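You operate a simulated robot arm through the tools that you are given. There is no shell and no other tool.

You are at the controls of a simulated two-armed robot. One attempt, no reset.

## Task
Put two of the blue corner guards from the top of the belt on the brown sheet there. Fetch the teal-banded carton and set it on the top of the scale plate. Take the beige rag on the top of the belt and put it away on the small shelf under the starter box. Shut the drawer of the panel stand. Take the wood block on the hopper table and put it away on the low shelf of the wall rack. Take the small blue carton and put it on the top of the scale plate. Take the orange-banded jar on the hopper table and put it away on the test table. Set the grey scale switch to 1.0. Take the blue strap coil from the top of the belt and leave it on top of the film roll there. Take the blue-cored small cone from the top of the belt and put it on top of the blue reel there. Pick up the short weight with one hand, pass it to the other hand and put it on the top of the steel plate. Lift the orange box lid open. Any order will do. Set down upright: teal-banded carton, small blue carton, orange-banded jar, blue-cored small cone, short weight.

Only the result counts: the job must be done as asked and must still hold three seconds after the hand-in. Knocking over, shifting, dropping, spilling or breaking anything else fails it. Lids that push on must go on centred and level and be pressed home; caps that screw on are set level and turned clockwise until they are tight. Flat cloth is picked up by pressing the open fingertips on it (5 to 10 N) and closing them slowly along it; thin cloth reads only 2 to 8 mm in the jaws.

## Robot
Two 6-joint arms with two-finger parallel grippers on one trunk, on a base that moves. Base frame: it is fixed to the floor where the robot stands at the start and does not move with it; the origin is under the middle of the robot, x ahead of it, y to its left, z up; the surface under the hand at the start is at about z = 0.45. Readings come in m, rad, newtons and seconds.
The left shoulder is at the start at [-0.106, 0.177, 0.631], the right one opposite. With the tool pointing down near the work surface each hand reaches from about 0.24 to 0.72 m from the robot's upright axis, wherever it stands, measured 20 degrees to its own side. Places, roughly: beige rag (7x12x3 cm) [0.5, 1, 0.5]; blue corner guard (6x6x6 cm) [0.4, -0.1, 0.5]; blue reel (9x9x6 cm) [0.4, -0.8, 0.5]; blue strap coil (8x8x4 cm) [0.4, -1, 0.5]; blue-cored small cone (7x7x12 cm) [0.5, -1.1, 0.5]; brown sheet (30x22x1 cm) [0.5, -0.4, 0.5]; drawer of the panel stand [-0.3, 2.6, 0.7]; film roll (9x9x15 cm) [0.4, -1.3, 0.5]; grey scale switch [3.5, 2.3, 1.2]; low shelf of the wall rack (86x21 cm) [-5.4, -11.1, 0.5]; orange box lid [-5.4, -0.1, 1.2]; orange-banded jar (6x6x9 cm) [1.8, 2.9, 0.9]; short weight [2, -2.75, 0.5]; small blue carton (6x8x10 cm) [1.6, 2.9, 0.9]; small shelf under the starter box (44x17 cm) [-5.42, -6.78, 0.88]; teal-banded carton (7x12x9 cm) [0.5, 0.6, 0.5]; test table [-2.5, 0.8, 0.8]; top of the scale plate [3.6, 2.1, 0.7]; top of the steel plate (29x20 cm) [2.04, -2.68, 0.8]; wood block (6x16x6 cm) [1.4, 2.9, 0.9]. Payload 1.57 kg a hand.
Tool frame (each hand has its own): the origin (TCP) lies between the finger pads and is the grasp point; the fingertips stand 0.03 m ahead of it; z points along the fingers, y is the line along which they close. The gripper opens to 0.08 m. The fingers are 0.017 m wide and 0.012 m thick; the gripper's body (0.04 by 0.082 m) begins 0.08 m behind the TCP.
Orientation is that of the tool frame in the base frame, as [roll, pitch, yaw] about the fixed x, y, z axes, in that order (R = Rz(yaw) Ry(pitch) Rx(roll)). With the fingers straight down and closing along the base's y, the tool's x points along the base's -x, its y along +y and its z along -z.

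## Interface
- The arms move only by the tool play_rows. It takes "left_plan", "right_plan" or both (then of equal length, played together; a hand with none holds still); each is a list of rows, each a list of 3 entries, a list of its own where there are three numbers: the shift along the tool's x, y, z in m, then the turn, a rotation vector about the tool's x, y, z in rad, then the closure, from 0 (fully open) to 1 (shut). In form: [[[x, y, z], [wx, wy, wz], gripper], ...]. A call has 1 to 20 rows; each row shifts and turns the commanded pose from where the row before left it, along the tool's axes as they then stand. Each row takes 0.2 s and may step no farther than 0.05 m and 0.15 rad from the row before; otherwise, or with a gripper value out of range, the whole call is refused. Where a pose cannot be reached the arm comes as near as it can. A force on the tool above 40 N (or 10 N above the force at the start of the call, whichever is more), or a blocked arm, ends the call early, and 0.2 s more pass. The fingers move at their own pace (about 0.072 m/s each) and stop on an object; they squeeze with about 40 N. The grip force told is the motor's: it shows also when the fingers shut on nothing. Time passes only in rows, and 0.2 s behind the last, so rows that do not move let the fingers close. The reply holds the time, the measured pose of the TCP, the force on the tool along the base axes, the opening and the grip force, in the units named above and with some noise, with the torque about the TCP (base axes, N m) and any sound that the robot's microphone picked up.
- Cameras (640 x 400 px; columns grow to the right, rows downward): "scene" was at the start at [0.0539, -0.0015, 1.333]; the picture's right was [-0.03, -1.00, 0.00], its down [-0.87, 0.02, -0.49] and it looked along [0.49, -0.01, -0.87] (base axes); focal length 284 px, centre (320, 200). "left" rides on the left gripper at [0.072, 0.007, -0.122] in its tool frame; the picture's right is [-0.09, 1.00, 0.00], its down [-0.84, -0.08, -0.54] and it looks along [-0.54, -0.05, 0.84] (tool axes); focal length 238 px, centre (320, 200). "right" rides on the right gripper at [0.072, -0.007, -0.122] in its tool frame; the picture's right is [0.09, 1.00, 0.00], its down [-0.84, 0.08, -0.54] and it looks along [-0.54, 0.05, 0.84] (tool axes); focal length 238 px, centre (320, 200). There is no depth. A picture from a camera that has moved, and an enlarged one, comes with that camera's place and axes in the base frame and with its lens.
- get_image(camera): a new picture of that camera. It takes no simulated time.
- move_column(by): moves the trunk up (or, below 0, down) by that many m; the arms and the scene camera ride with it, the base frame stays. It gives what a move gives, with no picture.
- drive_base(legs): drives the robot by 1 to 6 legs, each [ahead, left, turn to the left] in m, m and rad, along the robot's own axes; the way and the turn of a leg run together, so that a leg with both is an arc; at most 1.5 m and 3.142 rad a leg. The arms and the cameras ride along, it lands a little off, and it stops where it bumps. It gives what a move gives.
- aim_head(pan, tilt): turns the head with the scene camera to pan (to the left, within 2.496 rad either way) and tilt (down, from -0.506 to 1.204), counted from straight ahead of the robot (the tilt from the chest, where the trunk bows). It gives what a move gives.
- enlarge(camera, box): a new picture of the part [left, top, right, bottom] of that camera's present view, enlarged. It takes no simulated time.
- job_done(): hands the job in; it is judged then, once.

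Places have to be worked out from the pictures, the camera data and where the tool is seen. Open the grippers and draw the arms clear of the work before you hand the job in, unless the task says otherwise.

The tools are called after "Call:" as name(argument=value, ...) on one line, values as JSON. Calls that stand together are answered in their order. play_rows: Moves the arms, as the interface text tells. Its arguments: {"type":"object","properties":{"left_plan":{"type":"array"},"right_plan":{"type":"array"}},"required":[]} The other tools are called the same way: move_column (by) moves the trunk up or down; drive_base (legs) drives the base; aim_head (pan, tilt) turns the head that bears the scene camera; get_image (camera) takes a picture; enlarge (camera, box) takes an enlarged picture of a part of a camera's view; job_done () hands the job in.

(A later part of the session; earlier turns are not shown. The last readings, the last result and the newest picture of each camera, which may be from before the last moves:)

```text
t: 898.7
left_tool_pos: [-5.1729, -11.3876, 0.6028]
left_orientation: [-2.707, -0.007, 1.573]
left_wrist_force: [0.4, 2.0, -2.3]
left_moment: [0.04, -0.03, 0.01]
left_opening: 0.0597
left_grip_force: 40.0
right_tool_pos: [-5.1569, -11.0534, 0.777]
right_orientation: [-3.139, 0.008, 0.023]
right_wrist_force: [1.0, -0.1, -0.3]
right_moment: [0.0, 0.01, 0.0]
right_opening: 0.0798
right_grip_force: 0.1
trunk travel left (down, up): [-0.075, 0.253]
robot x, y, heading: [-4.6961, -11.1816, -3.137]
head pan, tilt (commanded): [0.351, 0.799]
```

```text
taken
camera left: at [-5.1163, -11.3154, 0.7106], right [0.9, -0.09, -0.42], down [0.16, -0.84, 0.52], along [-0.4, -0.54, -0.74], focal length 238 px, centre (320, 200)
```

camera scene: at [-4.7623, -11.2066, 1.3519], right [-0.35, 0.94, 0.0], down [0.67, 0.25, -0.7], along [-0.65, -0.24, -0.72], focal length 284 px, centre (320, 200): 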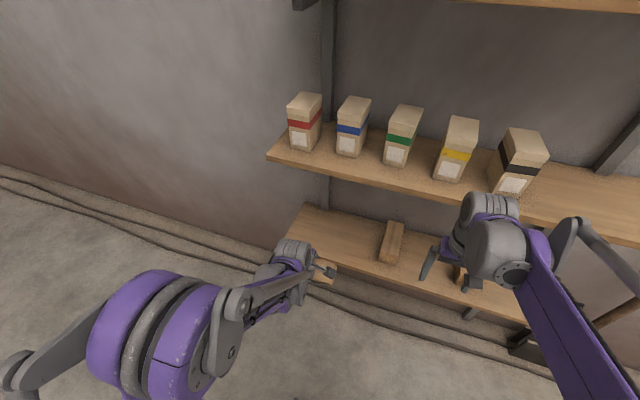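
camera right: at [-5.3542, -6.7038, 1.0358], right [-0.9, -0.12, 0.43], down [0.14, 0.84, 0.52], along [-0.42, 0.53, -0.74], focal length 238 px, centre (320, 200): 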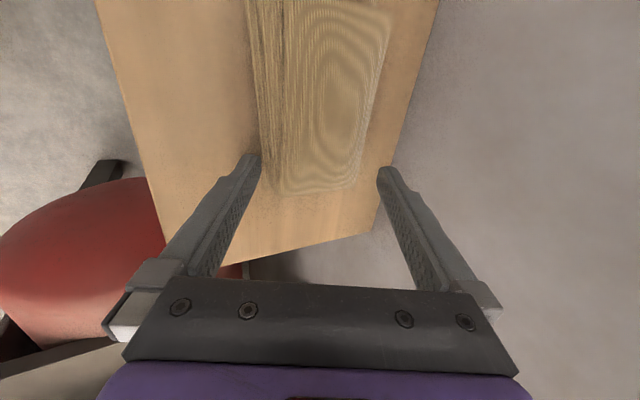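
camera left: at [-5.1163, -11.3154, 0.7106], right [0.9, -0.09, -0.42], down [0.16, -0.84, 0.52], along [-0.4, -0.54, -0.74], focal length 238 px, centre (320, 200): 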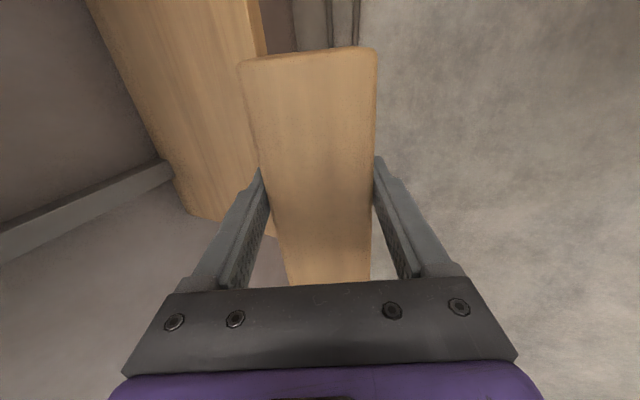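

The shelf's front edge is at x≈-5.285, its left end at y≈-11.55. I move the block in to x≈-5.343, keeping its height.

Call:
play_rows(left_plan=[[[0, -0.0385, 0.0179], [0, 0, 0], 0.6], [[0, -0.0385, 0.0179], [0, 0, 0], 0.6], [[0, -0.0385, 0.0179], [0, 0, 0], 0.6], [[0, -0.0385, 0.0179], [0, 0, 0], 0.6], [[0, 0, 0], [0, 0, 0], 0.6]])

Call:
get_image(camera="scene")

Call:
get_image(camera="left")

```text
t: 899.9
left_tool_pos: [-5.3449, -11.386, 0.6025]
left_orientation: [-2.705, -0.005, 1.57]
left_wrist_force: [0.7, 0.3, -2.1]
left_moment: [-0.01, -0.03, 0.02]
left_opening: 0.0595
left_grip_force: 39.8
right_tool_pos: [-5.1548, -11.052, 0.7769]
right_orientation: [-3.14, 0.008, 0.022]
right_wrist_force: [-1.5, 0.1, -0.2]
right_moment: [-0.01, -0.01, 0.01]
right_opening: 0.08
right_grip_force: 0.1
trunk travel left (down, up): [-0.075, 0.253]
robot x, y, heading: [-4.6978, -11.1804, -3.143]
head pan, tilt (commanded): [0.351, 0.799]
```

```text
taken
camera scene: at [-4.762, -11.2067, 1.3519], right [-0.35, 0.94, 0.0], down [0.67, 0.25, -0.7], along [-0.65, -0.24, -0.72], focal length 284 px, centre (320, 200)
```

scene: 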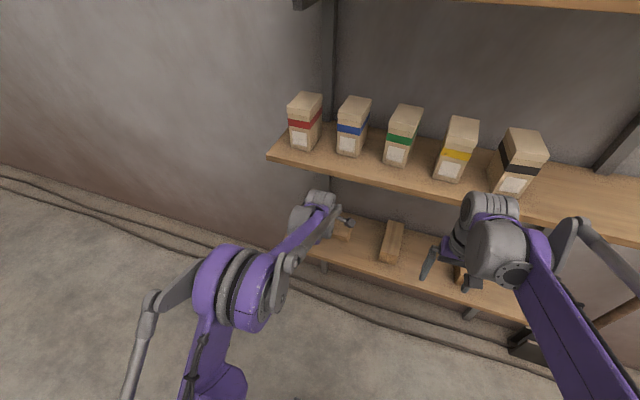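

```text
taken
camera left: at [-5.2875, -11.3132, 0.7106], right [0.9, -0.09, -0.42], down [0.16, -0.84, 0.52], along [-0.4, -0.54, -0.74], focal length 238 px, centre (320, 200)
```

left: 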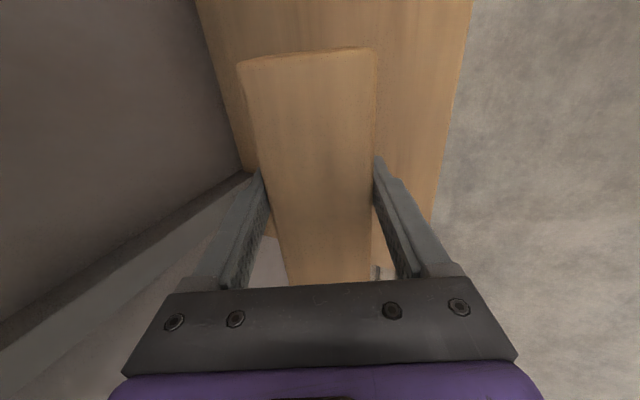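

The block is over the low shelf. I lower it close and then creep to contact.

Call:
play_rows(left_plan=[[[0, 0.0089, 0.019], [0, 0, 0], 0.6], [[0, 0.0076, 0.0163], [0, 0, 0], 0.6], [[0, 0, 0], [0, 0, 0], 0.6]])

Call:
play_rows(left_plan=[[[0, 0.0017, 0.0036], [0, 0, 0], 0.6], [[0, 0, 0], [0, 0, 0], 0.6]])

```text
t: 900.7
left_tool_pos: [-5.344, -11.3855, 0.5618]
left_orientation: [-2.705, -0.005, 1.57]
left_wrist_force: [-0.2, 0.4, -2.2]
left_moment: [0.07, -0.02, -0.01]
left_opening: 0.0596
left_grip_force: 40.3
right_tool_pos: [-5.1557, -11.0539, 0.7749]
right_orientation: [-3.139, 0.008, 0.022]
right_wrist_force: [-0.2, 0.4, 1.0]
right_moment: [-0.03, -0.02, -0.01]
right_opening: 0.0802
right_grip_force: 0.0
trunk travel left (down, up): [-0.075, 0.253]
robot x, y, heading: [-4.6996, -11.177, -3.14]
head pan, tilt (commanded): [0.351, 0.799]
```

```text
t: 901.3
left_tool_pos: [-5.3439, -11.3865, 0.559]
left_orientation: [-2.706, -0.004, 1.57]
left_wrist_force: [0.2, 0.3, -1.7]
left_moment: [0.01, -0.01, 0.02]
left_opening: 0.0595
left_grip_force: 40.0
right_tool_pos: [-5.1561, -11.0522, 0.7759]
right_orientation: [-3.139, 0.009, 0.021]
right_wrist_force: [0.7, 0.5, 0.6]
right_moment: [0.01, 0.03, 0.01]
right_opening: 0.0799
right_grip_force: 0.0
trunk travel left (down, up): [-0.075, 0.253]
robot x, y, heading: [-4.6969, -11.1841, -3.142]
head pan, tilt (commanded): [0.351, 0.799]
```

Call:
play_rows(left_plan=[[[0, 0.0017, 0.0036], [0, 0, 0], 0.6], [[0, 0, 0], [0, 0, 0], 0.6]])

Call:
play_rows(left_plan=[[[0, 0.0013, 0.0027], [0, 0, 0], 0.6], [[0, 0, 0], [0, 0, 0], 0.6]])

```text
t: 901.9
left_tool_pos: [-5.3434, -11.3852, 0.5571]
left_orientation: [-2.701, -0.002, 1.569]
left_wrist_force: [-4.3, 1.8, 26.8]
left_moment: [-1.1, 0.04, -0.56]
left_opening: 0.0597
left_grip_force: 40.2
right_tool_pos: [-5.1548, -11.0525, 0.7761]
right_orientation: [-3.141, 0.01, 0.024]
right_wrist_force: [0.6, -0.2, 0.1]
right_moment: [0.04, 0.03, 0.02]
right_opening: 0.0801
right_grip_force: 0.0
trunk travel left (down, up): [-0.075, 0.253]
robot x, y, heading: [-4.6962, -11.1764, -3.138]
head pan, tilt (commanded): [0.351, 0.799]
```

```text
t: 902.2
left_tool_pos: [-5.3442, -11.385, 0.5573]
left_orientation: [-2.698, -0.004, 1.569]
left_wrist_force: [7.1, 1.9, 23.9]
left_moment: [-0.38, -0.6, 0.02]
left_opening: 0.0597
left_grip_force: 39.7
right_tool_pos: [-5.1538, -11.0534, 0.7769]
right_orientation: [3.141, 0.01, 0.024]
right_wrist_force: [-0.8, -0.7, -0.3]
right_moment: [0.03, 0.01, 0.0]
right_opening: 0.0797
right_grip_force: 0.1
trunk travel left (down, up): [-0.075, 0.253]
robot x, y, heading: [-4.6962, -11.1798, -3.139]
head pan, tilt (commanded): [0.351, 0.799]
stopped in row 1 (left hand): the force on the tool passed its limit at 44 N (the readings are from after the stop); the commanded pose is now the measured one
```

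Contact. I ease off and open gradually.

Call:
play_rows(left_plan=[[[0, -0.0006, -0.0013], [0, 0, 0], 0.6], [[0, 0, 0], [0, 0, 0], 0.24], [[0, 0, 0], [0, 0, 0], 0.2], [[0, 0, 0], [0, 0, 0], 0.16], [[0, 0, 0], [0, 0, 0], 0.12], [[0, 0, 0], [0, 0, 0], 0.08], [[0, 0, 0], [0, 0, 0], 0.04], [[0, 0, 0], [0, 0, 0], 0.0], [[0, 0, 0], [0, 0, 0], 0.0]])

Call:
get_image(camera="left")

Call:
enlarge(camera="scene", box=[260, 160, 480, 320])

```text
t: 904.2
left_tool_pos: [-5.3446, -11.3844, 0.5558]
left_orientation: [-2.699, -0.003, 1.57]
left_wrist_force: [-0.6, 0.1, -0.2]
left_moment: [0.0, 0.01, -0.03]
left_opening: 0.0799
left_grip_force: 0.1
right_tool_pos: [-5.156, -11.0524, 0.7763]
right_orientation: [-3.139, 0.009, 0.023]
right_wrist_force: [0.2, -0.3, -0.4]
right_moment: [0.01, 0.02, 0.0]
right_opening: 0.0799
right_grip_force: 0.1
trunk travel left (down, up): [-0.075, 0.253]
robot x, y, heading: [-4.6955, -11.1759, -3.139]
head pan, tilt (commanded): [0.351, 0.799]
```

```text
taken
camera left: at [-5.2873, -11.3134, 0.6646], right [0.9, -0.09, -0.43], down [0.16, -0.84, 0.52], along [-0.4, -0.54, -0.74], focal length 238 px, centre (320, 200)
```

left: 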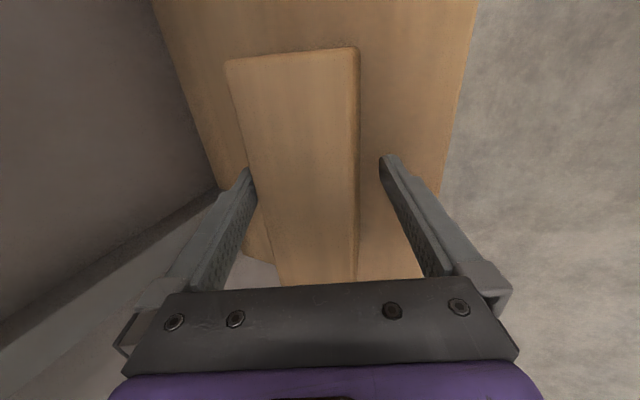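

```text
2.50 times, centred on (370, 240) of scene
camera zoom: at [-4.7623, -11.2066, 1.3519], right [-0.35, 0.94, 0.0], down [0.67, 0.25, -0.7], along [-0.65, -0.24, -0.72], focal length 711 px, centre (195, 100)
```

zoom: 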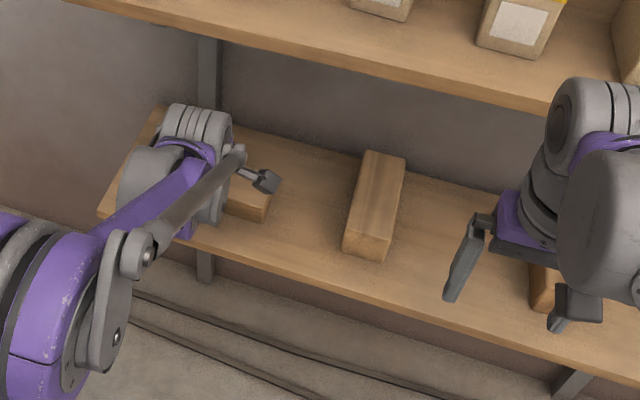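

The block rests on the shelf. I slide the fingers off along the tool axis, then withdraw horizontally.

Call:
play_rows(left_plan=[[[0, 0, -0.02], [0, 0, 0], 0.0], [[0, 0, -0.025], [0, 0, 0], 0.0], [[0, 0, -0.025], [0, 0, 0], 0.0], [[0, 0.0363, -0.0169], [0, 0, 0], 0.0], [[0, 0.0363, -0.0169], [0, 0, 0], 0.0], [[0, 0.0363, -0.0169], [0, 0, 0], 0.0], [[0, 0.0363, -0.0169], [0, 0, 0], 0.0], [[0, 0.0363, -0.0169], [0, 0, 0], 0.0]])

Call:
get_image(camera="scene")

Call:
get_image(camera="left")

```text
t: 906.0
left_tool_pos: [-5.1144, -11.3878, 0.6183]
left_orientation: [-2.7, -0.005, 1.57]
left_wrist_force: [-0.7, 0.3, -0.5]
left_moment: [0.0, 0.01, 0.01]
left_opening: 0.0798
left_grip_force: 0.0
right_tool_pos: [-5.1554, -11.0533, 0.7758]
right_orientation: [-3.139, 0.008, 0.023]
right_wrist_force: [0.0, -0.3, 0.5]
right_moment: [0.0, -0.01, 0.04]
right_opening: 0.0798
right_grip_force: 0.1
trunk travel left (down, up): [-0.075, 0.253]
robot x, y, heading: [-4.6948, -11.1772, -3.141]
head pan, tilt (commanded): [0.351, 0.799]
```

```text
taken
camera scene: at [-4.7616, -11.2066, 1.3519], right [-0.35, 0.94, 0.0], down [0.67, 0.25, -0.7], along [-0.65, -0.24, -0.72], focal length 284 px, centre (320, 200)
```

scene: 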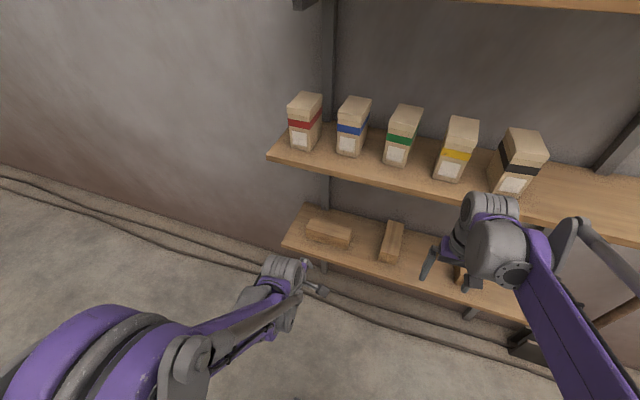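

```text
taken
camera left: at [-5.0569, -11.3144, 0.7265], right [0.9, -0.09, -0.43], down [0.16, -0.84, 0.52], along [-0.4, -0.54, -0.74], focal length 238 px, centre (320, 200)
```

left: 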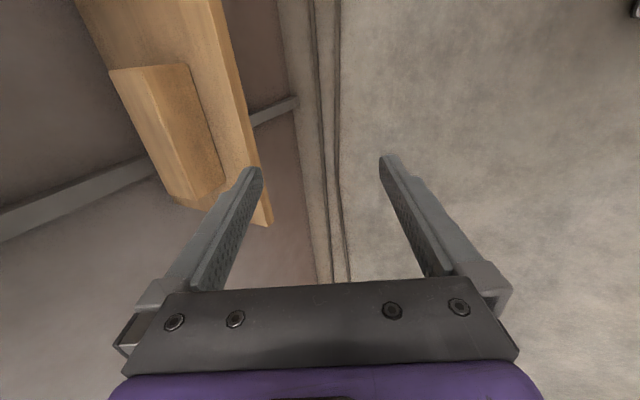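

Call:
enlarge(camera="scene", box=[270, 180, 430, 290])

Call:
drive_base(legs=[[-0.5, 0, 0]])

```text
3.64 times, centred on (350, 235) of scene
camera zoom: at [-4.7616, -11.2066, 1.3519], right [-0.35, 0.94, 0.0], down [0.67, 0.25, -0.7], along [-0.65, -0.24, -0.72], focal length 1034 px, centre (211, 73)
```

zoom: 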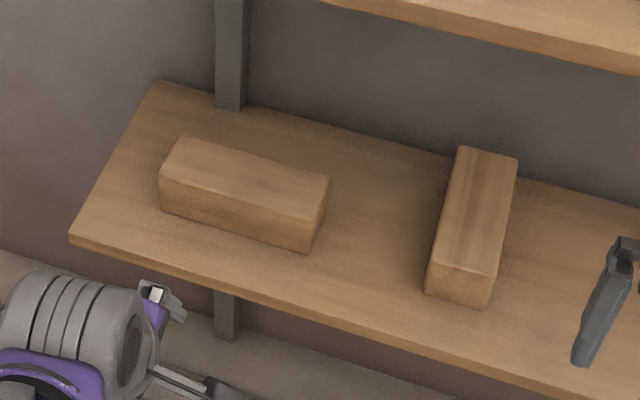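

```text
t: 909.0
left_tool_pos: [-4.6143, -11.3868, 0.6174]
left_orientation: [-2.699, -0.005, 1.571]
left_wrist_force: [0.7, -0.1, -0.5]
left_moment: [0.02, 0.02, 0.0]
left_opening: 0.0799
left_grip_force: 0.2
right_tool_pos: [-4.6539, -11.0514, 0.7766]
right_orientation: [-3.14, 0.009, 0.023]
right_wrist_force: [0.0, 0.0, 0.5]
right_moment: [0.01, 0.02, -0.02]
right_opening: 0.08
right_grip_force: 0.1
trunk travel left (down, up): [-0.075, 0.253]
robot x, y, heading: [-4.1977, -11.1797, -3.135]
head pan, tilt (commanded): [0.351, 0.799]
```

The block lies flat on the low shelf. Last task: the orange box lid. I restore the left hand to neutral, turn north, and look along the wall.

Call:
play_rows(left_plan=[[[0, 0, -0.03], [-0.1453, 0, 0], 0], [[0, 0, -0.03], [-0.1453, 0, 0], 0], [[0, 0, -0.03], [-0.1453, 0, 0], 0], [[0, 0, -0.03], [0, 0, 0.1428], 0], [[0, 0, 0], [0, 0, 0.1428], 0], [[0, 0, 0], [0, 0, 0.1428], 0], [[0, 0, 0], [0, 0, 0.1428], 0], [[0, 0, 0], [0, 0, 0.1428], 0], [[0, 0, 0], [0, 0, 0.1428], 0], [[0, 0, 0], [0, 0, 0.1428], 0], [[0, 0, 0], [0, 0, 0.1428], 0], [[0, 0, 0], [0, 0, 0.1428], 0], [[0, 0, 0], [0, 0, 0.1428], 0], [[0, 0, 0], [0, 0, 0.1428], 0]])

Call:
drive_base(legs=[[-0.1, 0, 0], [0, 0, -1.577], [1.4, 0, 0], [1.4, 0, 0], [1.0, 0, 0]])

Call:
aim_head(pan=0.0, tilt=0.3)

Call:
get_image(camera="scene")

```text
t: 912.0
left_tool_pos: [-4.586, -11.3874, 0.7323]
left_orientation: [-3.135, 0.005, 0.001]
left_wrist_force: [-0.2, 0.8, -0.2]
left_moment: [0.01, -0.03, -0.03]
left_opening: 0.0802
left_grip_force: 0.0
right_tool_pos: [-4.654, -11.0528, 0.7769]
right_orientation: [-3.14, 0.009, 0.026]
right_wrist_force: [-0.5, -0.2, 0.3]
right_moment: [0.01, 0.01, 0.01]
right_opening: 0.0802
right_grip_force: 0.1
trunk travel left (down, up): [-0.075, 0.253]
robot x, y, heading: [-4.194, -11.1767, -3.136]
head pan, tilt (commanded): [0.351, 0.799]
```

```text
t: 934.9
left_tool_pos: [-4.2766, -6.9822, 0.7326]
left_orientation: [-3.138, 0.007, -1.579]
left_wrist_force: [0.8, -2.1, -0.2]
left_moment: [-0.01, 0.01, -0.03]
left_opening: 0.0801
left_grip_force: 0.0
right_tool_pos: [-3.9423, -6.9195, 0.776]
right_orientation: [-3.14, 0.01, -1.557]
right_wrist_force: [0.3, -0.1, -0.4]
right_moment: [-0.04, 0.02, -0.01]
right_opening: 0.0798
right_grip_force: 0.0
trunk travel left (down, up): [-0.075, 0.253]
robot x, y, heading: [-4.0748, -7.3781, 1.565]
head pan, tilt (commanded): [0.351, 0.799]
```

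```text
t: 935.9
left_tool_pos: [-4.2777, -6.9836, 0.7335]
left_orientation: [-3.137, 0.005, -1.578]
left_wrist_force: [0.0, 0.0, -1.1]
left_moment: [0.01, 0.0, 0.02]
left_opening: 0.0799
left_grip_force: 0.0
right_tool_pos: [-3.9424, -6.92, 0.7773]
right_orientation: [-3.141, 0.01, -1.556]
right_wrist_force: [0.5, -0.6, 0.6]
right_moment: [-0.03, 0.04, 0.03]
right_opening: 0.0797
right_grip_force: 0.2
trunk travel left (down, up): [-0.075, 0.253]
robot x, y, heading: [-4.074, -7.3763, 1.568]
head pan, tilt (commanded): [0.0, 0.3]
```

```text
taken
camera scene: at [-4.0726, -7.2948, 1.3961], right [1.0, 0.0, 0.0], down [0.0, -0.3, -0.95], along [0.0, 0.95, -0.3], focal length 284 px, centre (320, 200)
```

scene: 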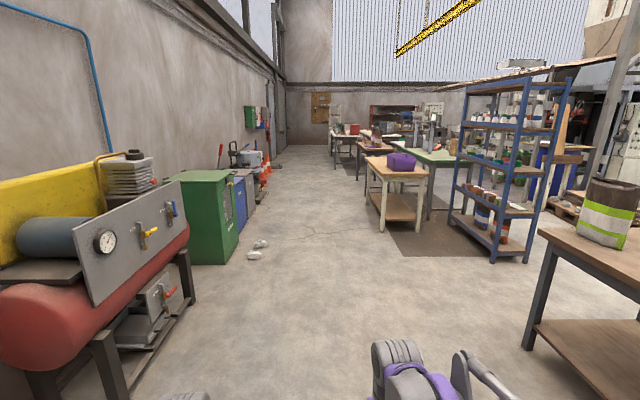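

A wide clear corridor runs north along the wall. I drive up it toward the orange box.

Call:
drive_base(legs=[[1.45, 0.03, 0], [1.45, 0.03, 0], [1.45, 0, 0], [1.3, 0, 0]])

Call:
aim_head(pan=0.6, tilt=0.3)

Call:
get_image(camera="scene")

```text
t: 962.7
left_tool_pos: [-4.2373, -1.3517, 0.7336]
left_orientation: [-3.136, 0.004, -1.607]
left_wrist_force: [0.0, -0.5, 0.0]
left_moment: [-0.01, 0.03, -0.01]
left_opening: 0.0801
left_grip_force: 0.1
right_tool_pos: [-3.9012, -1.2967, 0.7762]
right_orientation: [-3.14, 0.008, -1.583]
right_wrist_force: [-0.3, -0.4, 0.4]
right_moment: [0.03, 0.03, 0.0]
right_opening: 0.0801
right_grip_force: 0.0
trunk travel left (down, up): [-0.075, 0.253]
robot x, y, heading: [-4.0426, -1.7512, 1.54]
head pan, tilt (commanded): [0.0, 0.3]
```

```text
t: 963.7
left_tool_pos: [-4.2383, -1.3512, 0.734]
left_orientation: [-3.135, 0.006, -1.606]
left_wrist_force: [1.5, 0.8, 0.5]
left_moment: [0.01, -0.03, -0.01]
left_opening: 0.0798
left_grip_force: 0.2
right_tool_pos: [-3.9011, -1.2955, 0.7764]
right_orientation: [-3.141, 0.008, -1.582]
right_wrist_force: [0.5, 0.9, -0.5]
right_moment: [-0.02, 0.0, -0.01]
right_opening: 0.0801
right_grip_force: 0.2
trunk travel left (down, up): [-0.075, 0.253]
robot x, y, heading: [-4.0412, -1.7524, 1.532]
head pan, tilt (commanded): [0.6, 0.3]
```

```text
taken
camera scene: at [-4.0947, -1.6829, 1.3962], right [0.84, 0.54, 0.0], down [0.16, -0.25, -0.96], along [-0.51, 0.81, -0.3], focal length 284 px, centre (320, 200)
```

scene: 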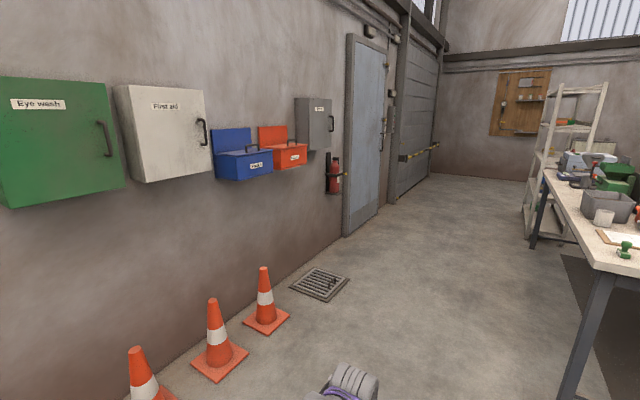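

The orange box is on the wall beside the blue one. I zoom in to understand its lid.

Call:
enlarge(camera="scene", box=[200, 100, 350, 200])

Call:
drive_base(legs=[[1.4, 0, 0.03], [0.2, 0, 0], [0, 0, 1.571]])

Call:
aim_head(pan=0.0, tilt=0.2)

Call:
get_image(camera="scene")

```text
4.00 times, centred on (275, 150) of scene
camera zoom: at [-4.0947, -1.6829, 1.3962], right [0.84, 0.54, 0.0], down [0.16, -0.25, -0.96], along [-0.51, 0.81, -0.3], focal length 1137 px, centre (500, 400)
```

zoom: 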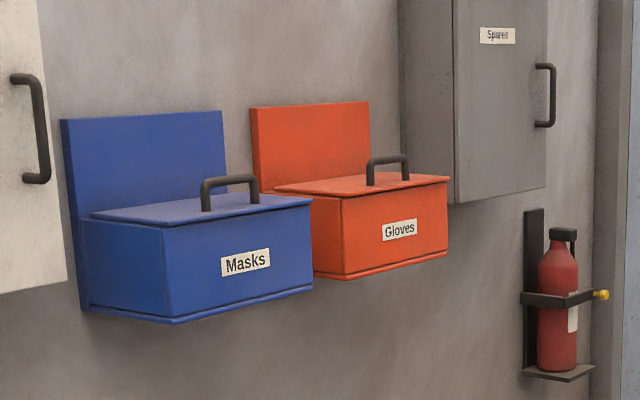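

```text
t: 974.2
left_tool_pos: [-4.4607, -0.0713, 0.7329]
left_orientation: [-3.13, 0.007, -0.743]
left_wrist_force: [-0.3, 0.2, 0.7]
left_moment: [0.01, 0.04, 0.01]
left_opening: 0.0802
left_grip_force: 0.0
right_tool_pos: [-4.2849, 0.2177, 0.7779]
right_orientation: [-3.135, 0.01, -0.719]
right_wrist_force: [0.5, 0.2, -0.3]
right_moment: [-0.01, 0.01, 0.01]
right_opening: 0.0799
right_grip_force: 0.0
trunk travel left (down, up): [-0.075, 0.253]
robot x, y, heading: [-4.0287, -0.181, 2.402]
head pan, tilt (commanded): [0.6, 0.3]
stopped in leg 3: the robot was blocked; the commanded pose is now the measured one
```

```text
t: 975.2
left_tool_pos: [-4.4611, -0.0747, 0.7323]
left_orientation: [-3.129, 0.009, -0.741]
left_wrist_force: [0.2, -0.3, 0.0]
left_moment: [0.03, -0.01, 0.01]
left_opening: 0.08
left_grip_force: 0.0
right_tool_pos: [-4.2848, 0.2162, 0.7789]
right_orientation: [-3.13, 0.012, -0.718]
right_wrist_force: [0.8, -0.2, 0.2]
right_moment: [-0.02, 0.01, 0.03]
right_opening: 0.08
right_grip_force: 0.1
trunk travel left (down, up): [-0.075, 0.253]
robot x, y, heading: [-4.0262, -0.1803, 2.404]
head pan, tilt (commanded): [0.0, 0.201]
```

```text
taken
camera scene: at [-4.0952, -0.1352, 1.4057], right [0.67, 0.74, 0.01], down [0.15, -0.13, -0.98], along [-0.73, 0.66, -0.2], focal length 284 px, centre (320, 200)
```

scene: 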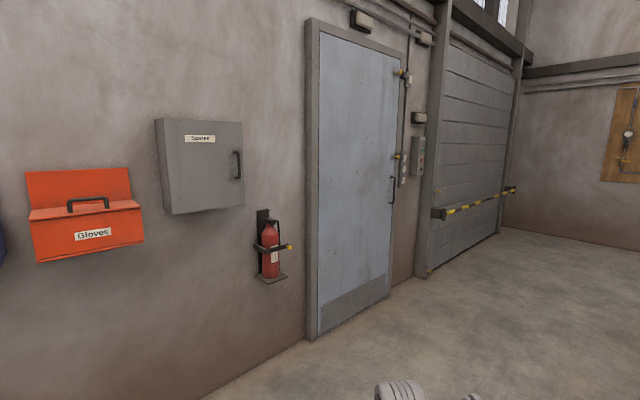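

The turn was blocked — probably by the table behind me. I look back to see the contact.

Call:
aim_head(pan=-2.2, tilt=0.8)

Call:
get_image(camera="scene")

Call:
aim_head(pan=-1.4, tilt=0.8)

Call:
get_image(camera="scene")

```text
t: 977.3
left_tool_pos: [-4.4611, -0.0745, 0.733]
left_orientation: [-3.127, 0.008, -0.741]
left_wrist_force: [0.1, 0.0, -0.2]
left_moment: [-0.01, 0.01, 0.0]
left_opening: 0.08
left_grip_force: 0.1
right_tool_pos: [-4.2856, 0.2162, 0.7783]
right_orientation: [-3.129, 0.009, -0.718]
right_wrist_force: [-0.3, -0.1, 0.6]
right_moment: [0.01, 0.03, 0.0]
right_opening: 0.0798
right_grip_force: 0.0
trunk travel left (down, up): [-0.075, 0.253]
robot x, y, heading: [-4.0293, -0.1777, 2.405]
head pan, tilt (commanded): [-2.201, 0.799]
```

```text
taken
camera scene: at [-3.9471, -0.1809, 1.3522], right [0.2, -0.98, -0.01], down [-0.7, -0.14, -0.7], along [0.69, 0.15, -0.71], focal length 284 px, centre (320, 200)
```

scene: 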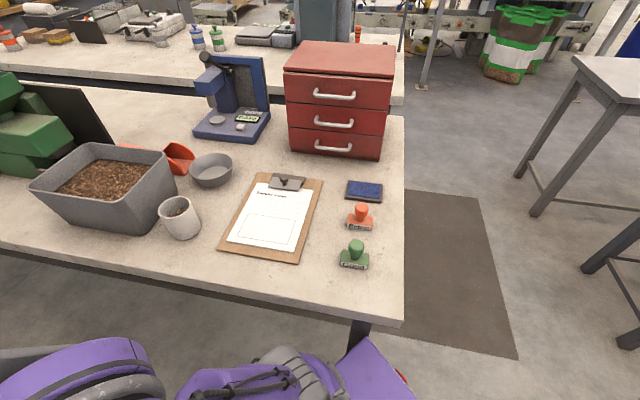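

```text
t: 978.4
left_tool_pos: [-4.4619, -0.0754, 0.733]
left_orientation: [-3.128, 0.007, -0.74]
left_wrist_force: [-0.9, -0.3, -0.1]
left_moment: [0.01, -0.01, -0.02]
left_opening: 0.08
left_grip_force: 0.1
right_tool_pos: [-4.286, 0.2181, 0.7791]
right_orientation: [-3.13, 0.012, -0.717]
right_wrist_force: [0.1, -0.1, -0.1]
right_moment: [0.0, 0.01, 0.0]
right_opening: 0.0801
right_grip_force: 0.1
trunk travel left (down, up): [-0.075, 0.253]
robot x, y, heading: [-4.0301, -0.182, 2.406]
head pan, tilt (commanded): [-1.4, 0.799]
```

```text
taken
camera scene: at [-3.9829, -0.1292, 1.3525], right [0.84, -0.54, 0.0], down [-0.38, -0.6, -0.7], along [0.38, 0.59, -0.71], focal length 284 px, centre (320, 200)
```

scene: 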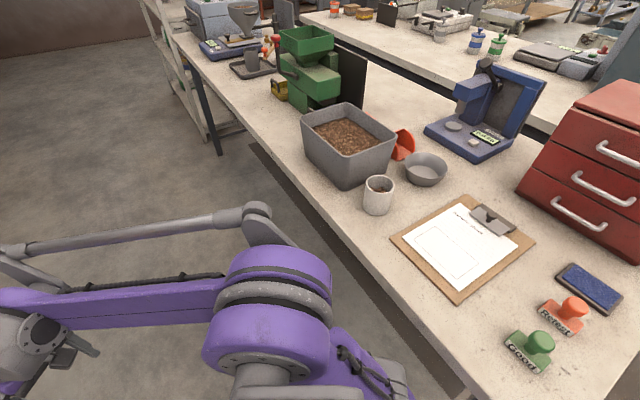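

The base corner met the table leg; the tabletop items look undisturbed. I move diagonally toward the wall first, then finish the turn.

Call:
drive_base(legs=[[0.26, 0.235, 0], [0, 0, 0.737]])

Call:
aim_head(pan=0.0, tilt=0.35)

Call:
get_image(camera="scene")

Call:
aim_head(pan=-2.45, tilt=0.7)

Call:
get_image(camera="scene")

```text
t: 983.0
left_tool_pos: [-4.7727, -0.3875, 0.733]
left_orientation: [-3.137, 0.005, -0.005]
left_wrist_force: [0.1, 0.7, 0.4]
left_moment: [0.01, -0.01, -0.02]
left_opening: 0.0799
left_grip_force: 0.0
right_tool_pos: [-4.8373, -0.0527, 0.7758]
right_orientation: [-3.141, 0.008, 0.02]
right_wrist_force: [-0.8, 0.5, -0.2]
right_moment: [-0.01, 0.0, 0.01]
right_opening: 0.0801
right_grip_force: 0.0
trunk travel left (down, up): [-0.075, 0.253]
robot x, y, heading: [-4.3802, -0.1822, 3.135]
head pan, tilt (commanded): [-1.4, 0.799]
```

```text
t: 984.6
left_tool_pos: [-4.7723, -0.3872, 0.734]
left_orientation: [-3.136, 0.003, -0.003]
left_wrist_force: [-0.4, 0.2, -0.4]
left_moment: [-0.03, -0.06, 0.0]
left_opening: 0.0802
left_grip_force: 0.0
right_tool_pos: [-4.8373, -0.0539, 0.7764]
right_orientation: [-3.14, 0.009, 0.019]
right_wrist_force: [0.5, -0.7, 0.6]
right_moment: [-0.01, 0.05, 0.0]
right_opening: 0.0803
right_grip_force: 0.1
trunk travel left (down, up): [-0.075, 0.253]
robot x, y, heading: [-4.3778, -0.1799, 3.139]
head pan, tilt (commanded): [0.0, 0.351]
```

```text
taken
camera scene: at [-4.4615, -0.1797, 1.3915], right [0.0, 1.0, 0.0], down [0.34, 0.0, -0.94], along [-0.94, 0.0, -0.34], focal length 284 px, centre (320, 200)
```

scene: 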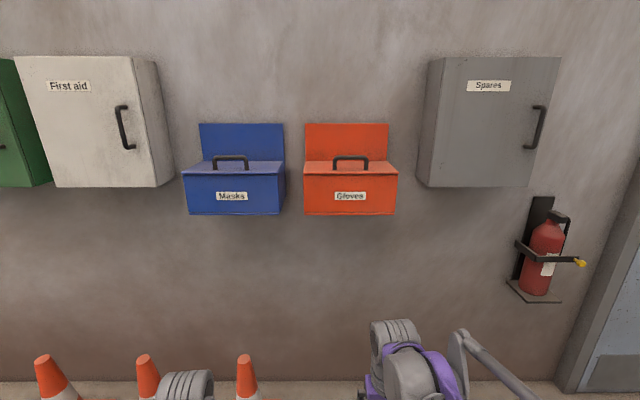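

```text
t: 986.8
left_tool_pos: [-4.7728, -0.3874, 0.7324]
left_orientation: [-3.137, 0.007, -0.003]
left_wrist_force: [-0.4, -0.2, 0.1]
left_moment: [0.02, -0.02, 0.0]
left_opening: 0.0798
left_grip_force: 0.0
right_tool_pos: [-4.837, -0.0524, 0.7765]
right_orientation: [-3.14, 0.008, 0.019]
right_wrist_force: [-0.7, 0.1, -0.1]
right_moment: [0.02, -0.03, -0.02]
right_opening: 0.0801
right_grip_force: 0.0
trunk travel left (down, up): [-0.075, 0.253]
robot x, y, heading: [-4.376, -0.1812, 3.144]
head pan, tilt (commanded): [-2.45, 0.7]
```

```text
taken
camera scene: at [-4.3029, -0.1256, 1.3601], right [0.64, -0.77, 0.0], down [-0.5, -0.41, -0.77], along [0.59, 0.49, -0.64], focal length 284 px, centre (320, 200)
```

scene: 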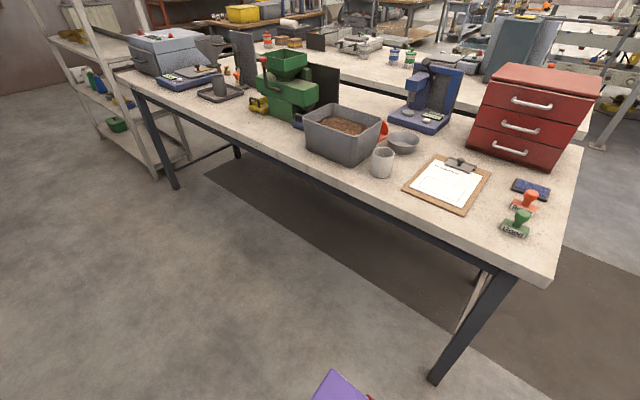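

All fine behind. The box: lid front edge at (x≈-5.298, z≈1.162), bail handle bar along y at about (-5.332, -0.084, 1.21), hinge at the wall. I raise the trunk and prepare the right hand with a 45° lean so it can grip the bar.

Call:
move_column(by=0.25)

Call:
play_rows(left_plan=[[[0.035, 0.01, 0], [0, 0, 0], 0], [[0.035, 0.01, 0], [0, 0, 0], 0], [[0.03, 0.01, 0], [0, 0, 0], 0], [[0, 0, 0], [0, 0, 0], 0], [[0, 0, 0], [0, 0, 0], 0], [[0, 0, 0], [0, 0, 0], 0], [[0, 0, 0], [0, 0, 0], 0], [[0, 0, 0], [0, 0, 0], 0], [[0, 0, 0], [0, 0, 0], 0], [[0, 0, 0], [0, 0, 0], 0], [[0, 0, 0], [0, 0, 0], 0], [[0, 0, 0], [0, 0, 0], 0], [[0, 0, 0], [0, 0, 0], 0], [[0, 0, 0], [0, 0, 0], 0], [[0, 0, 0], [0, 0, 0], 0], [[0, 0, 0], [0, 0, 0], 0], [[0, 0, 0], [0, 0, 0], 0]], right_plan=[[[0, 0, 0], [0, 0, 0.1445], 0.4], [[0, 0, 0], [0, 0, 0.1445], 0.4], [[0, 0, 0], [0, 0, 0.1445], 0.4], [[0, 0, 0], [0, 0, 0.1445], 0.4], [[0, 0, 0], [0, 0, 0.1445], 0.4], [[0, 0, 0], [0, 0, 0.1445], 0.4], [[0, 0, 0], [0, 0, 0.1445], 0.4], [[0, 0, 0], [0, 0, 0.1445], 0.4], [[0, 0, 0], [0, 0, 0.1445], 0.4], [[0, 0, 0], [0, 0, 0.1445], 0.4], [[0, 0, 0], [0, 0, 0.1445], 0.4], [[0, 0, 0], [-0.1309, 0, 0], 0.4], [[0, 0, 0], [-0.1309, 0, 0], 0.4], [[0, 0, 0], [-0.1309, 0, 0], 0.4], [[0, 0, 0], [-0.1309, 0, 0], 0.4], [[0, 0, 0], [-0.1309, 0, 0], 0.4], [[0, 0, 0], [-0.1309, 0, 0], 0.4]])

Call:
play_rows(right_plan=[[[0, 0.0295, -0.0295], [0, 0, 0], 0.4], [[0, 0.0295, -0.0295], [0, 0, 0], 0.4], [[0, 0.0295, -0.0295], [0, 0, 0], 0.4], [[0, 0.0295, -0.0295], [0, 0, 0], 0.4], [[0, 0.0295, -0.0295], [0, 0, 0], 0.4], [[0, 0.0295, -0.0295], [0, 0, 0], 0.4]])

Call:
aim_head(pan=0.0, tilt=0.5)

Call:
get_image(camera="scene")

```text
t: 989.4
left_tool_pos: [-4.7712, -0.3875, 0.9834]
left_orientation: [-3.137, 0.004, -0.004]
left_wrist_force: [0.0, -0.6, -0.1]
left_moment: [-0.02, 0.02, 0.02]
left_opening: 0.0801
left_grip_force: 0.1
right_tool_pos: [-4.8369, -0.0525, 1.026]
right_orientation: [-3.139, 0.006, 0.018]
right_wrist_force: [-0.2, -0.5, -0.2]
right_moment: [0.01, 0.02, -0.03]
right_opening: 0.0802
right_grip_force: 0.1
trunk travel left (down, up): [-0.325, 0.003]
robot x, y, heading: [-4.3808, -0.1795, 3.144]
head pan, tilt (commanded): [-2.45, 0.7]
```

```text
t: 993.0
left_tool_pos: [-4.671, -0.4183, 0.9837]
left_orientation: [-3.136, 0.005, -0.003]
left_wrist_force: [0.5, -0.8, -0.4]
left_moment: [-0.02, 0.02, 0.03]
left_opening: 0.08
left_grip_force: 0.1
right_tool_pos: [-4.837, -0.053, 1.0256]
right_orientation: [2.346, 0.002, -1.571]
right_wrist_force: [-0.8, 0.0, 0.0]
right_moment: [-0.01, -0.01, -0.01]
right_opening: 0.048
right_grip_force: 0.0
trunk travel left (down, up): [-0.325, 0.003]
robot x, y, heading: [-4.3763, -0.1806, 3.14]
head pan, tilt (commanded): [-2.45, 0.7]
```

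```text
t: 994.4
left_tool_pos: [-4.6723, -0.4178, 0.9825]
left_orientation: [-3.135, 0.006, -0.003]
left_wrist_force: [1.2, -0.8, 0.1]
left_moment: [0.01, 0.02, 0.0]
left_opening: 0.0798
left_grip_force: 0.0
right_tool_pos: [-4.8334, -0.0544, 1.2768]
right_orientation: [2.347, 0.002, -1.57]
right_wrist_force: [0.1, 0.0, -0.4]
right_moment: [-0.03, -0.04, 0.02]
right_opening: 0.048
right_grip_force: 0.1
trunk travel left (down, up): [-0.325, 0.003]
robot x, y, heading: [-4.3767, -0.1812, 3.14]
head pan, tilt (commanded): [-2.45, 0.7]
```

```text
t: 996.6
left_tool_pos: [-4.6708, -0.4178, 0.9825]
left_orientation: [-3.136, 0.006, -0.005]
left_wrist_force: [0.4, 0.6, -0.2]
left_moment: [-0.03, -0.01, -0.03]
left_opening: 0.0799
left_grip_force: 0.0
right_tool_pos: [-4.8352, -0.0546, 1.2756]
right_orientation: [2.349, 0.002, -1.571]
right_wrist_force: [0.7, -0.2, 0.6]
right_moment: [0.0, 0.01, 0.02]
right_opening: 0.0479
right_grip_force: 0.1
trunk travel left (down, up): [-0.325, 0.003]
robot x, y, heading: [-4.3779, -0.1754, 3.14]
head pan, tilt (commanded): [0.0, 0.499]
```

```text
taken
camera scene: at [-4.4268, -0.1797, 1.6373], right [0.0, 1.0, 0.0], down [0.48, 0.0, -0.88], along [-0.88, 0.0, -0.48], focal length 284 px, centre (320, 200)
```

scene: 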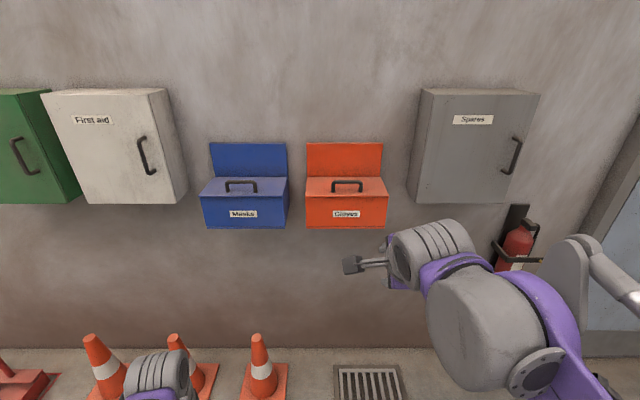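

Call:
enlarge(camera="scene", box=[290, 130, 400, 240])

Call:
get_image(camera="right")

```text
3.64 times, centred on (345, 185) of scene
camera zoom: at [-4.4268, -0.1797, 1.6373], right [0.0, 1.0, 0.0], down [0.48, 0.0, -0.88], along [-0.88, 0.0, -0.48], focal length 1034 px, centre (229, 254)
```

zoom: 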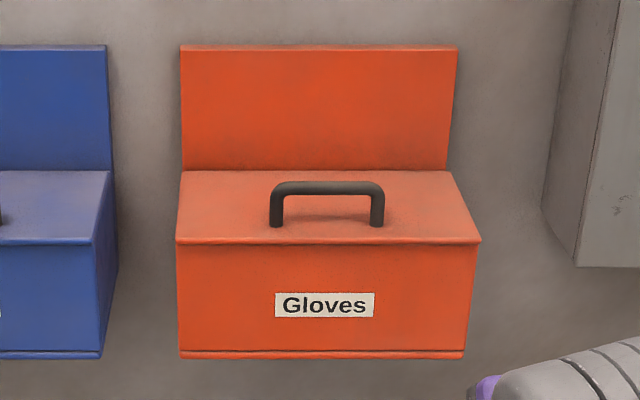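

```text
taken
camera right: at [-4.7434, -0.125, 1.3559], right [-0.7, -0.09, 0.71], down [0.33, 0.84, 0.44], along [-0.63, 0.54, -0.55], focal length 238 px, centre (320, 200)
```

right: 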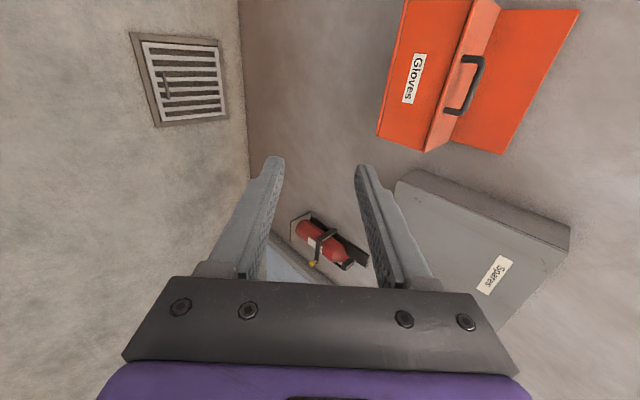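

Refined: handle bar at (-5.340, -0.085, 1.213), lid z≈1.17, hinge near x≈-5.48. I drive closer (keeping clear of the cone) with the hand above the lid.

Call:
drive_base(legs=[[0.3, -0.12, 0], [0.18, 0, 0]])

Call:
get_image(camera="scene")

Call:
get_image(camera="right")

```text
t: 999.9
left_tool_pos: [-5.1421, -0.295, 0.9831]
left_orientation: [-3.138, 0.001, -0.008]
left_wrist_force: [-0.9, -0.1, -1.2]
left_moment: [0.02, -0.02, -0.01]
left_opening: 0.0798
left_grip_force: 0.1
right_tool_pos: [-5.3046, 0.0682, 1.2746]
right_orientation: [2.35, 0.001, -1.576]
right_wrist_force: [-1.0, -0.3, 0.5]
right_moment: [-0.01, -0.02, 0.0]
right_opening: 0.048
right_grip_force: 0.1
trunk travel left (down, up): [-0.325, 0.003]
robot x, y, heading: [-4.8415, -0.0626, 3.132]
head pan, tilt (commanded): [0.0, 0.499]
stopped in leg 2: the robot was blocked; the commanded pose is now the measured one
```

```text
taken
camera scene: at [-4.8972, -0.0585, 1.6374], right [0.01, 1.0, 0.0], down [0.48, 0.0, -0.88], along [-0.88, 0.01, -0.48], focal length 284 px, centre (320, 200)
```

scene: 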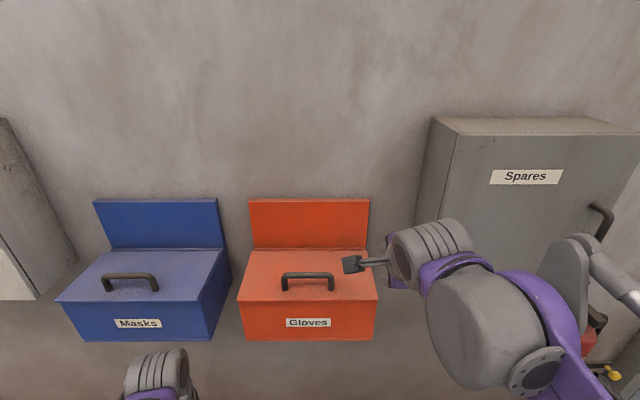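

```text
taken
camera right: at [-5.2132, -0.0021, 1.3559], right [-0.7, -0.09, 0.71], down [0.34, 0.83, 0.44], along [-0.63, 0.54, -0.55], focal length 238 px, centre (320, 200)
```

right: 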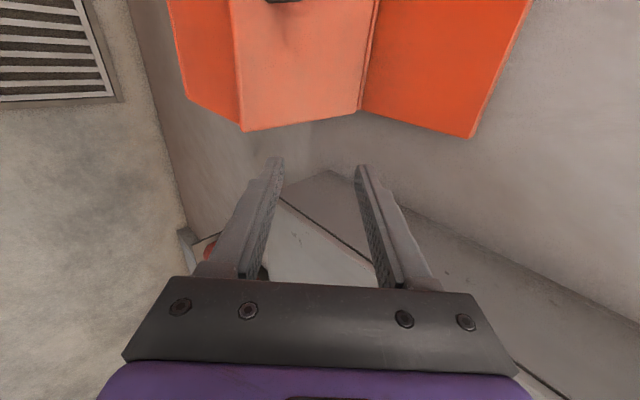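

Blocked at x≈-4.84. I look at the right arm's clearance to the grey "Spares" cabinet and the floor.

Call:
aim_head(pan=-0.6, tilt=0.7)

Call:
get_image(camera="scene")

Call:
aim_head(pan=0.5, tilt=1.0)

Call:
get_image(camera="scene")

```text
t: 1000.9
left_tool_pos: [-5.1395, -0.295, 0.9819]
left_orientation: [-3.137, 0.004, -0.009]
left_wrist_force: [0.3, -0.2, 0.1]
left_moment: [-0.02, 0.02, -0.04]
left_opening: 0.0799
left_grip_force: 0.1
right_tool_pos: [-5.3019, 0.0684, 1.2753]
right_orientation: [2.347, 0.004, -1.576]
right_wrist_force: [-1.0, 0.4, -0.2]
right_moment: [-0.01, 0.01, 0.01]
right_opening: 0.0479
right_grip_force: 0.0
trunk travel left (down, up): [-0.325, 0.003]
robot x, y, heading: [-4.8451, -0.0598, 3.137]
head pan, tilt (commanded): [-0.6, 0.7]
```

```text
taken
camera scene: at [-4.8724, -0.0106, 1.6196], right [0.57, 0.82, 0.0], down [0.53, -0.37, -0.76], along [-0.63, 0.44, -0.64], focal length 284 px, centre (320, 200)
```

scene: 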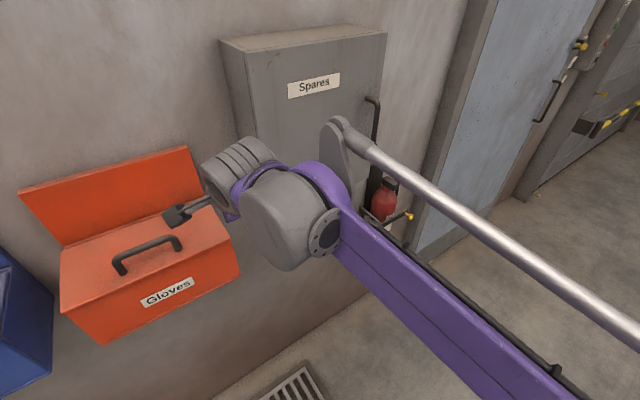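

```text
t: 1002.2
left_tool_pos: [-5.138, -0.2966, 0.982]
left_orientation: [-3.135, 0.005, -0.009]
left_wrist_force: [0.0, -0.2, -0.5]
left_moment: [0.01, -0.03, 0.05]
left_opening: 0.08
left_grip_force: 0.0
right_tool_pos: [-5.2994, 0.0689, 1.2757]
right_orientation: [2.348, 0.003, -1.575]
right_wrist_force: [0.2, -0.3, 0.1]
right_moment: [0.01, 0.0, 0.0]
right_opening: 0.048
right_grip_force: 0.1
trunk travel left (down, up): [-0.325, 0.003]
robot x, y, heading: [-4.8462, -0.0558, 3.134]
head pan, tilt (commanded): [0.499, 1.0]
```

```text
taken
camera scene: at [-4.8634, -0.0919, 1.5962], right [-0.47, 0.88, 0.0], down [0.74, 0.4, -0.54], along [-0.48, -0.26, -0.84], focal length 284 px, centre (320, 200)
```

scene: 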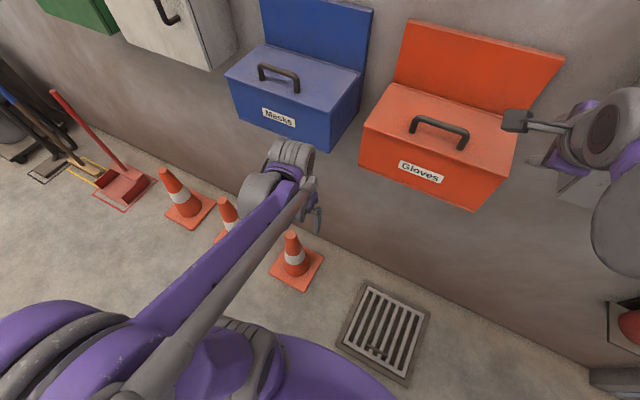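

The wrist was touching the grey cabinet's front. I back off 5 cm, move the hand left in line with the handle, then re-approach.

Call:
drive_base(legs=[[-0.06, 0, 0]])

Call:
play_rows(right_plan=[[[0.04, 0, 0], [0, 0, 0], 0.6], [[0.04, 0, 0], [0, 0, 0], 0.625], [[0.04, 0, 0], [0, 0, 0], 0.625], [[0.033, 0, 0], [0, 0, 0], 0.625]])

Call:
drive_base(legs=[[0.09, 0, 0]])

Call:
aim_head(pan=0.0, tilt=0.6)

Call:
get_image(camera="scene")

Call:
get_image(camera="right")

```text
t: 1003.2
left_tool_pos: [-5.082, -0.2955, 0.9829]
left_orientation: [-3.138, 0.004, -0.011]
left_wrist_force: [0.0, 0.1, 0.0]
left_moment: [0.0, -0.04, 0.01]
left_opening: 0.0801
left_grip_force: 0.1
right_tool_pos: [-5.2431, 0.0691, 1.2759]
right_orientation: [2.347, 0.003, -1.577]
right_wrist_force: [0.2, -0.5, 0.5]
right_moment: [-0.03, -0.02, -0.02]
right_opening: 0.0482
right_grip_force: 0.1
trunk travel left (down, up): [-0.325, 0.003]
robot x, y, heading: [-4.7821, -0.0617, 3.137]
head pan, tilt (commanded): [0.499, 1.0]
```

```text
t: 1004.2
left_tool_pos: [-5.0806, -0.2957, 0.983]
left_orientation: [-3.135, 0.005, -0.009]
left_wrist_force: [-0.7, -0.3, 0.0]
left_moment: [0.0, -0.02, 0.02]
left_opening: 0.08
left_grip_force: 0.1
right_tool_pos: [-5.2417, -0.0863, 1.276]
right_orientation: [2.348, 0.001, -1.576]
right_wrist_force: [-0.4, 0.0, 0.6]
right_moment: [0.05, -0.01, -0.02]
right_opening: 0.03
right_grip_force: 0.0
trunk travel left (down, up): [-0.325, 0.003]
robot x, y, heading: [-4.7848, -0.0572, 3.135]
head pan, tilt (commanded): [0.499, 1.0]
```

```text
t: 1005.3
left_tool_pos: [-5.1456, -0.2945, 0.9833]
left_orientation: [-3.136, 0.001, -0.013]
left_wrist_force: [0.3, 0.2, 0.2]
left_moment: [-0.02, -0.04, -0.01]
left_opening: 0.08
left_grip_force: 0.0
right_tool_pos: [-5.3075, -0.0829, 1.2754]
right_orientation: [2.351, 0.002, -1.58]
right_wrist_force: [-0.5, 0.3, -0.2]
right_moment: [-0.07, -0.02, -0.02]
right_opening: 0.0299
right_grip_force: 0.1
trunk travel left (down, up): [-0.325, 0.003]
robot x, y, heading: [-4.845, -0.0614, 3.137]
head pan, tilt (commanded): [0.499, 1.0]
stopped in leg 1: the robot was blocked; the commanded pose is now the measured one
```

```text
t: 1006.3
left_tool_pos: [-5.1415, -0.2955, 0.9832]
left_orientation: [-3.137, 0.004, -0.013]
left_wrist_force: [-0.3, 0.9, -0.7]
left_moment: [0.01, 0.01, 0.0]
left_opening: 0.0798
left_grip_force: 0.0
right_tool_pos: [-5.3026, -0.0839, 1.2749]
right_orientation: [2.348, 0.001, -1.58]
right_wrist_force: [-0.3, -0.4, 1.4]
right_moment: [-0.01, -0.03, 0.01]
right_opening: 0.03
right_grip_force: 0.0
trunk travel left (down, up): [-0.325, 0.003]
robot x, y, heading: [-4.8406, -0.0589, 3.136]
head pan, tilt (commanded): [0.0, 0.6]
```

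```text
taken
camera scene: at [-4.8914, -0.0591, 1.6281], right [0.01, 1.0, 0.0], down [0.57, 0.0, -0.82], along [-0.82, 0.01, -0.57], focal length 284 px, centre (320, 200)
```

scene: 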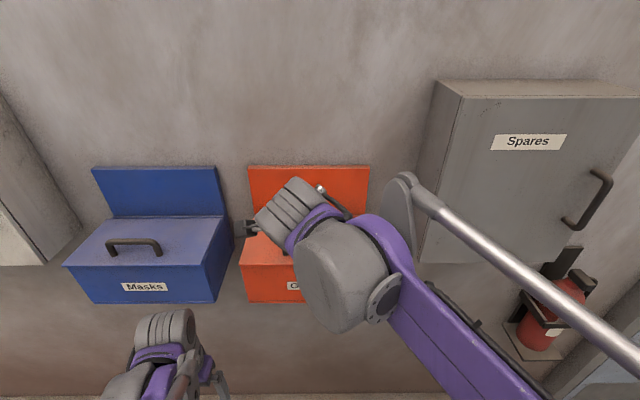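

```text
taken
camera right: at [-5.2121, -0.1552, 1.3556], right [-0.7, -0.09, 0.71], down [0.34, 0.83, 0.44], along [-0.63, 0.55, -0.55], focal length 238 px, centre (320, 200)
```

right: 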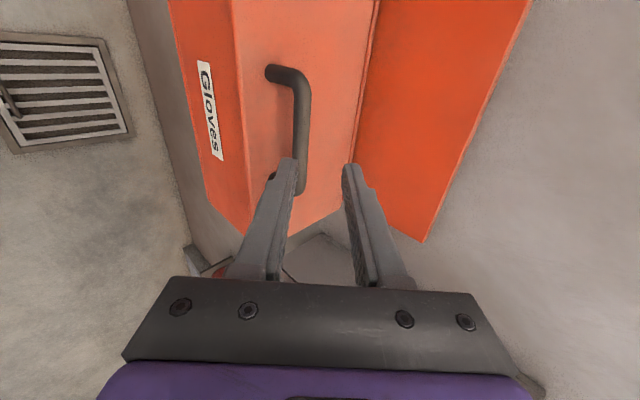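

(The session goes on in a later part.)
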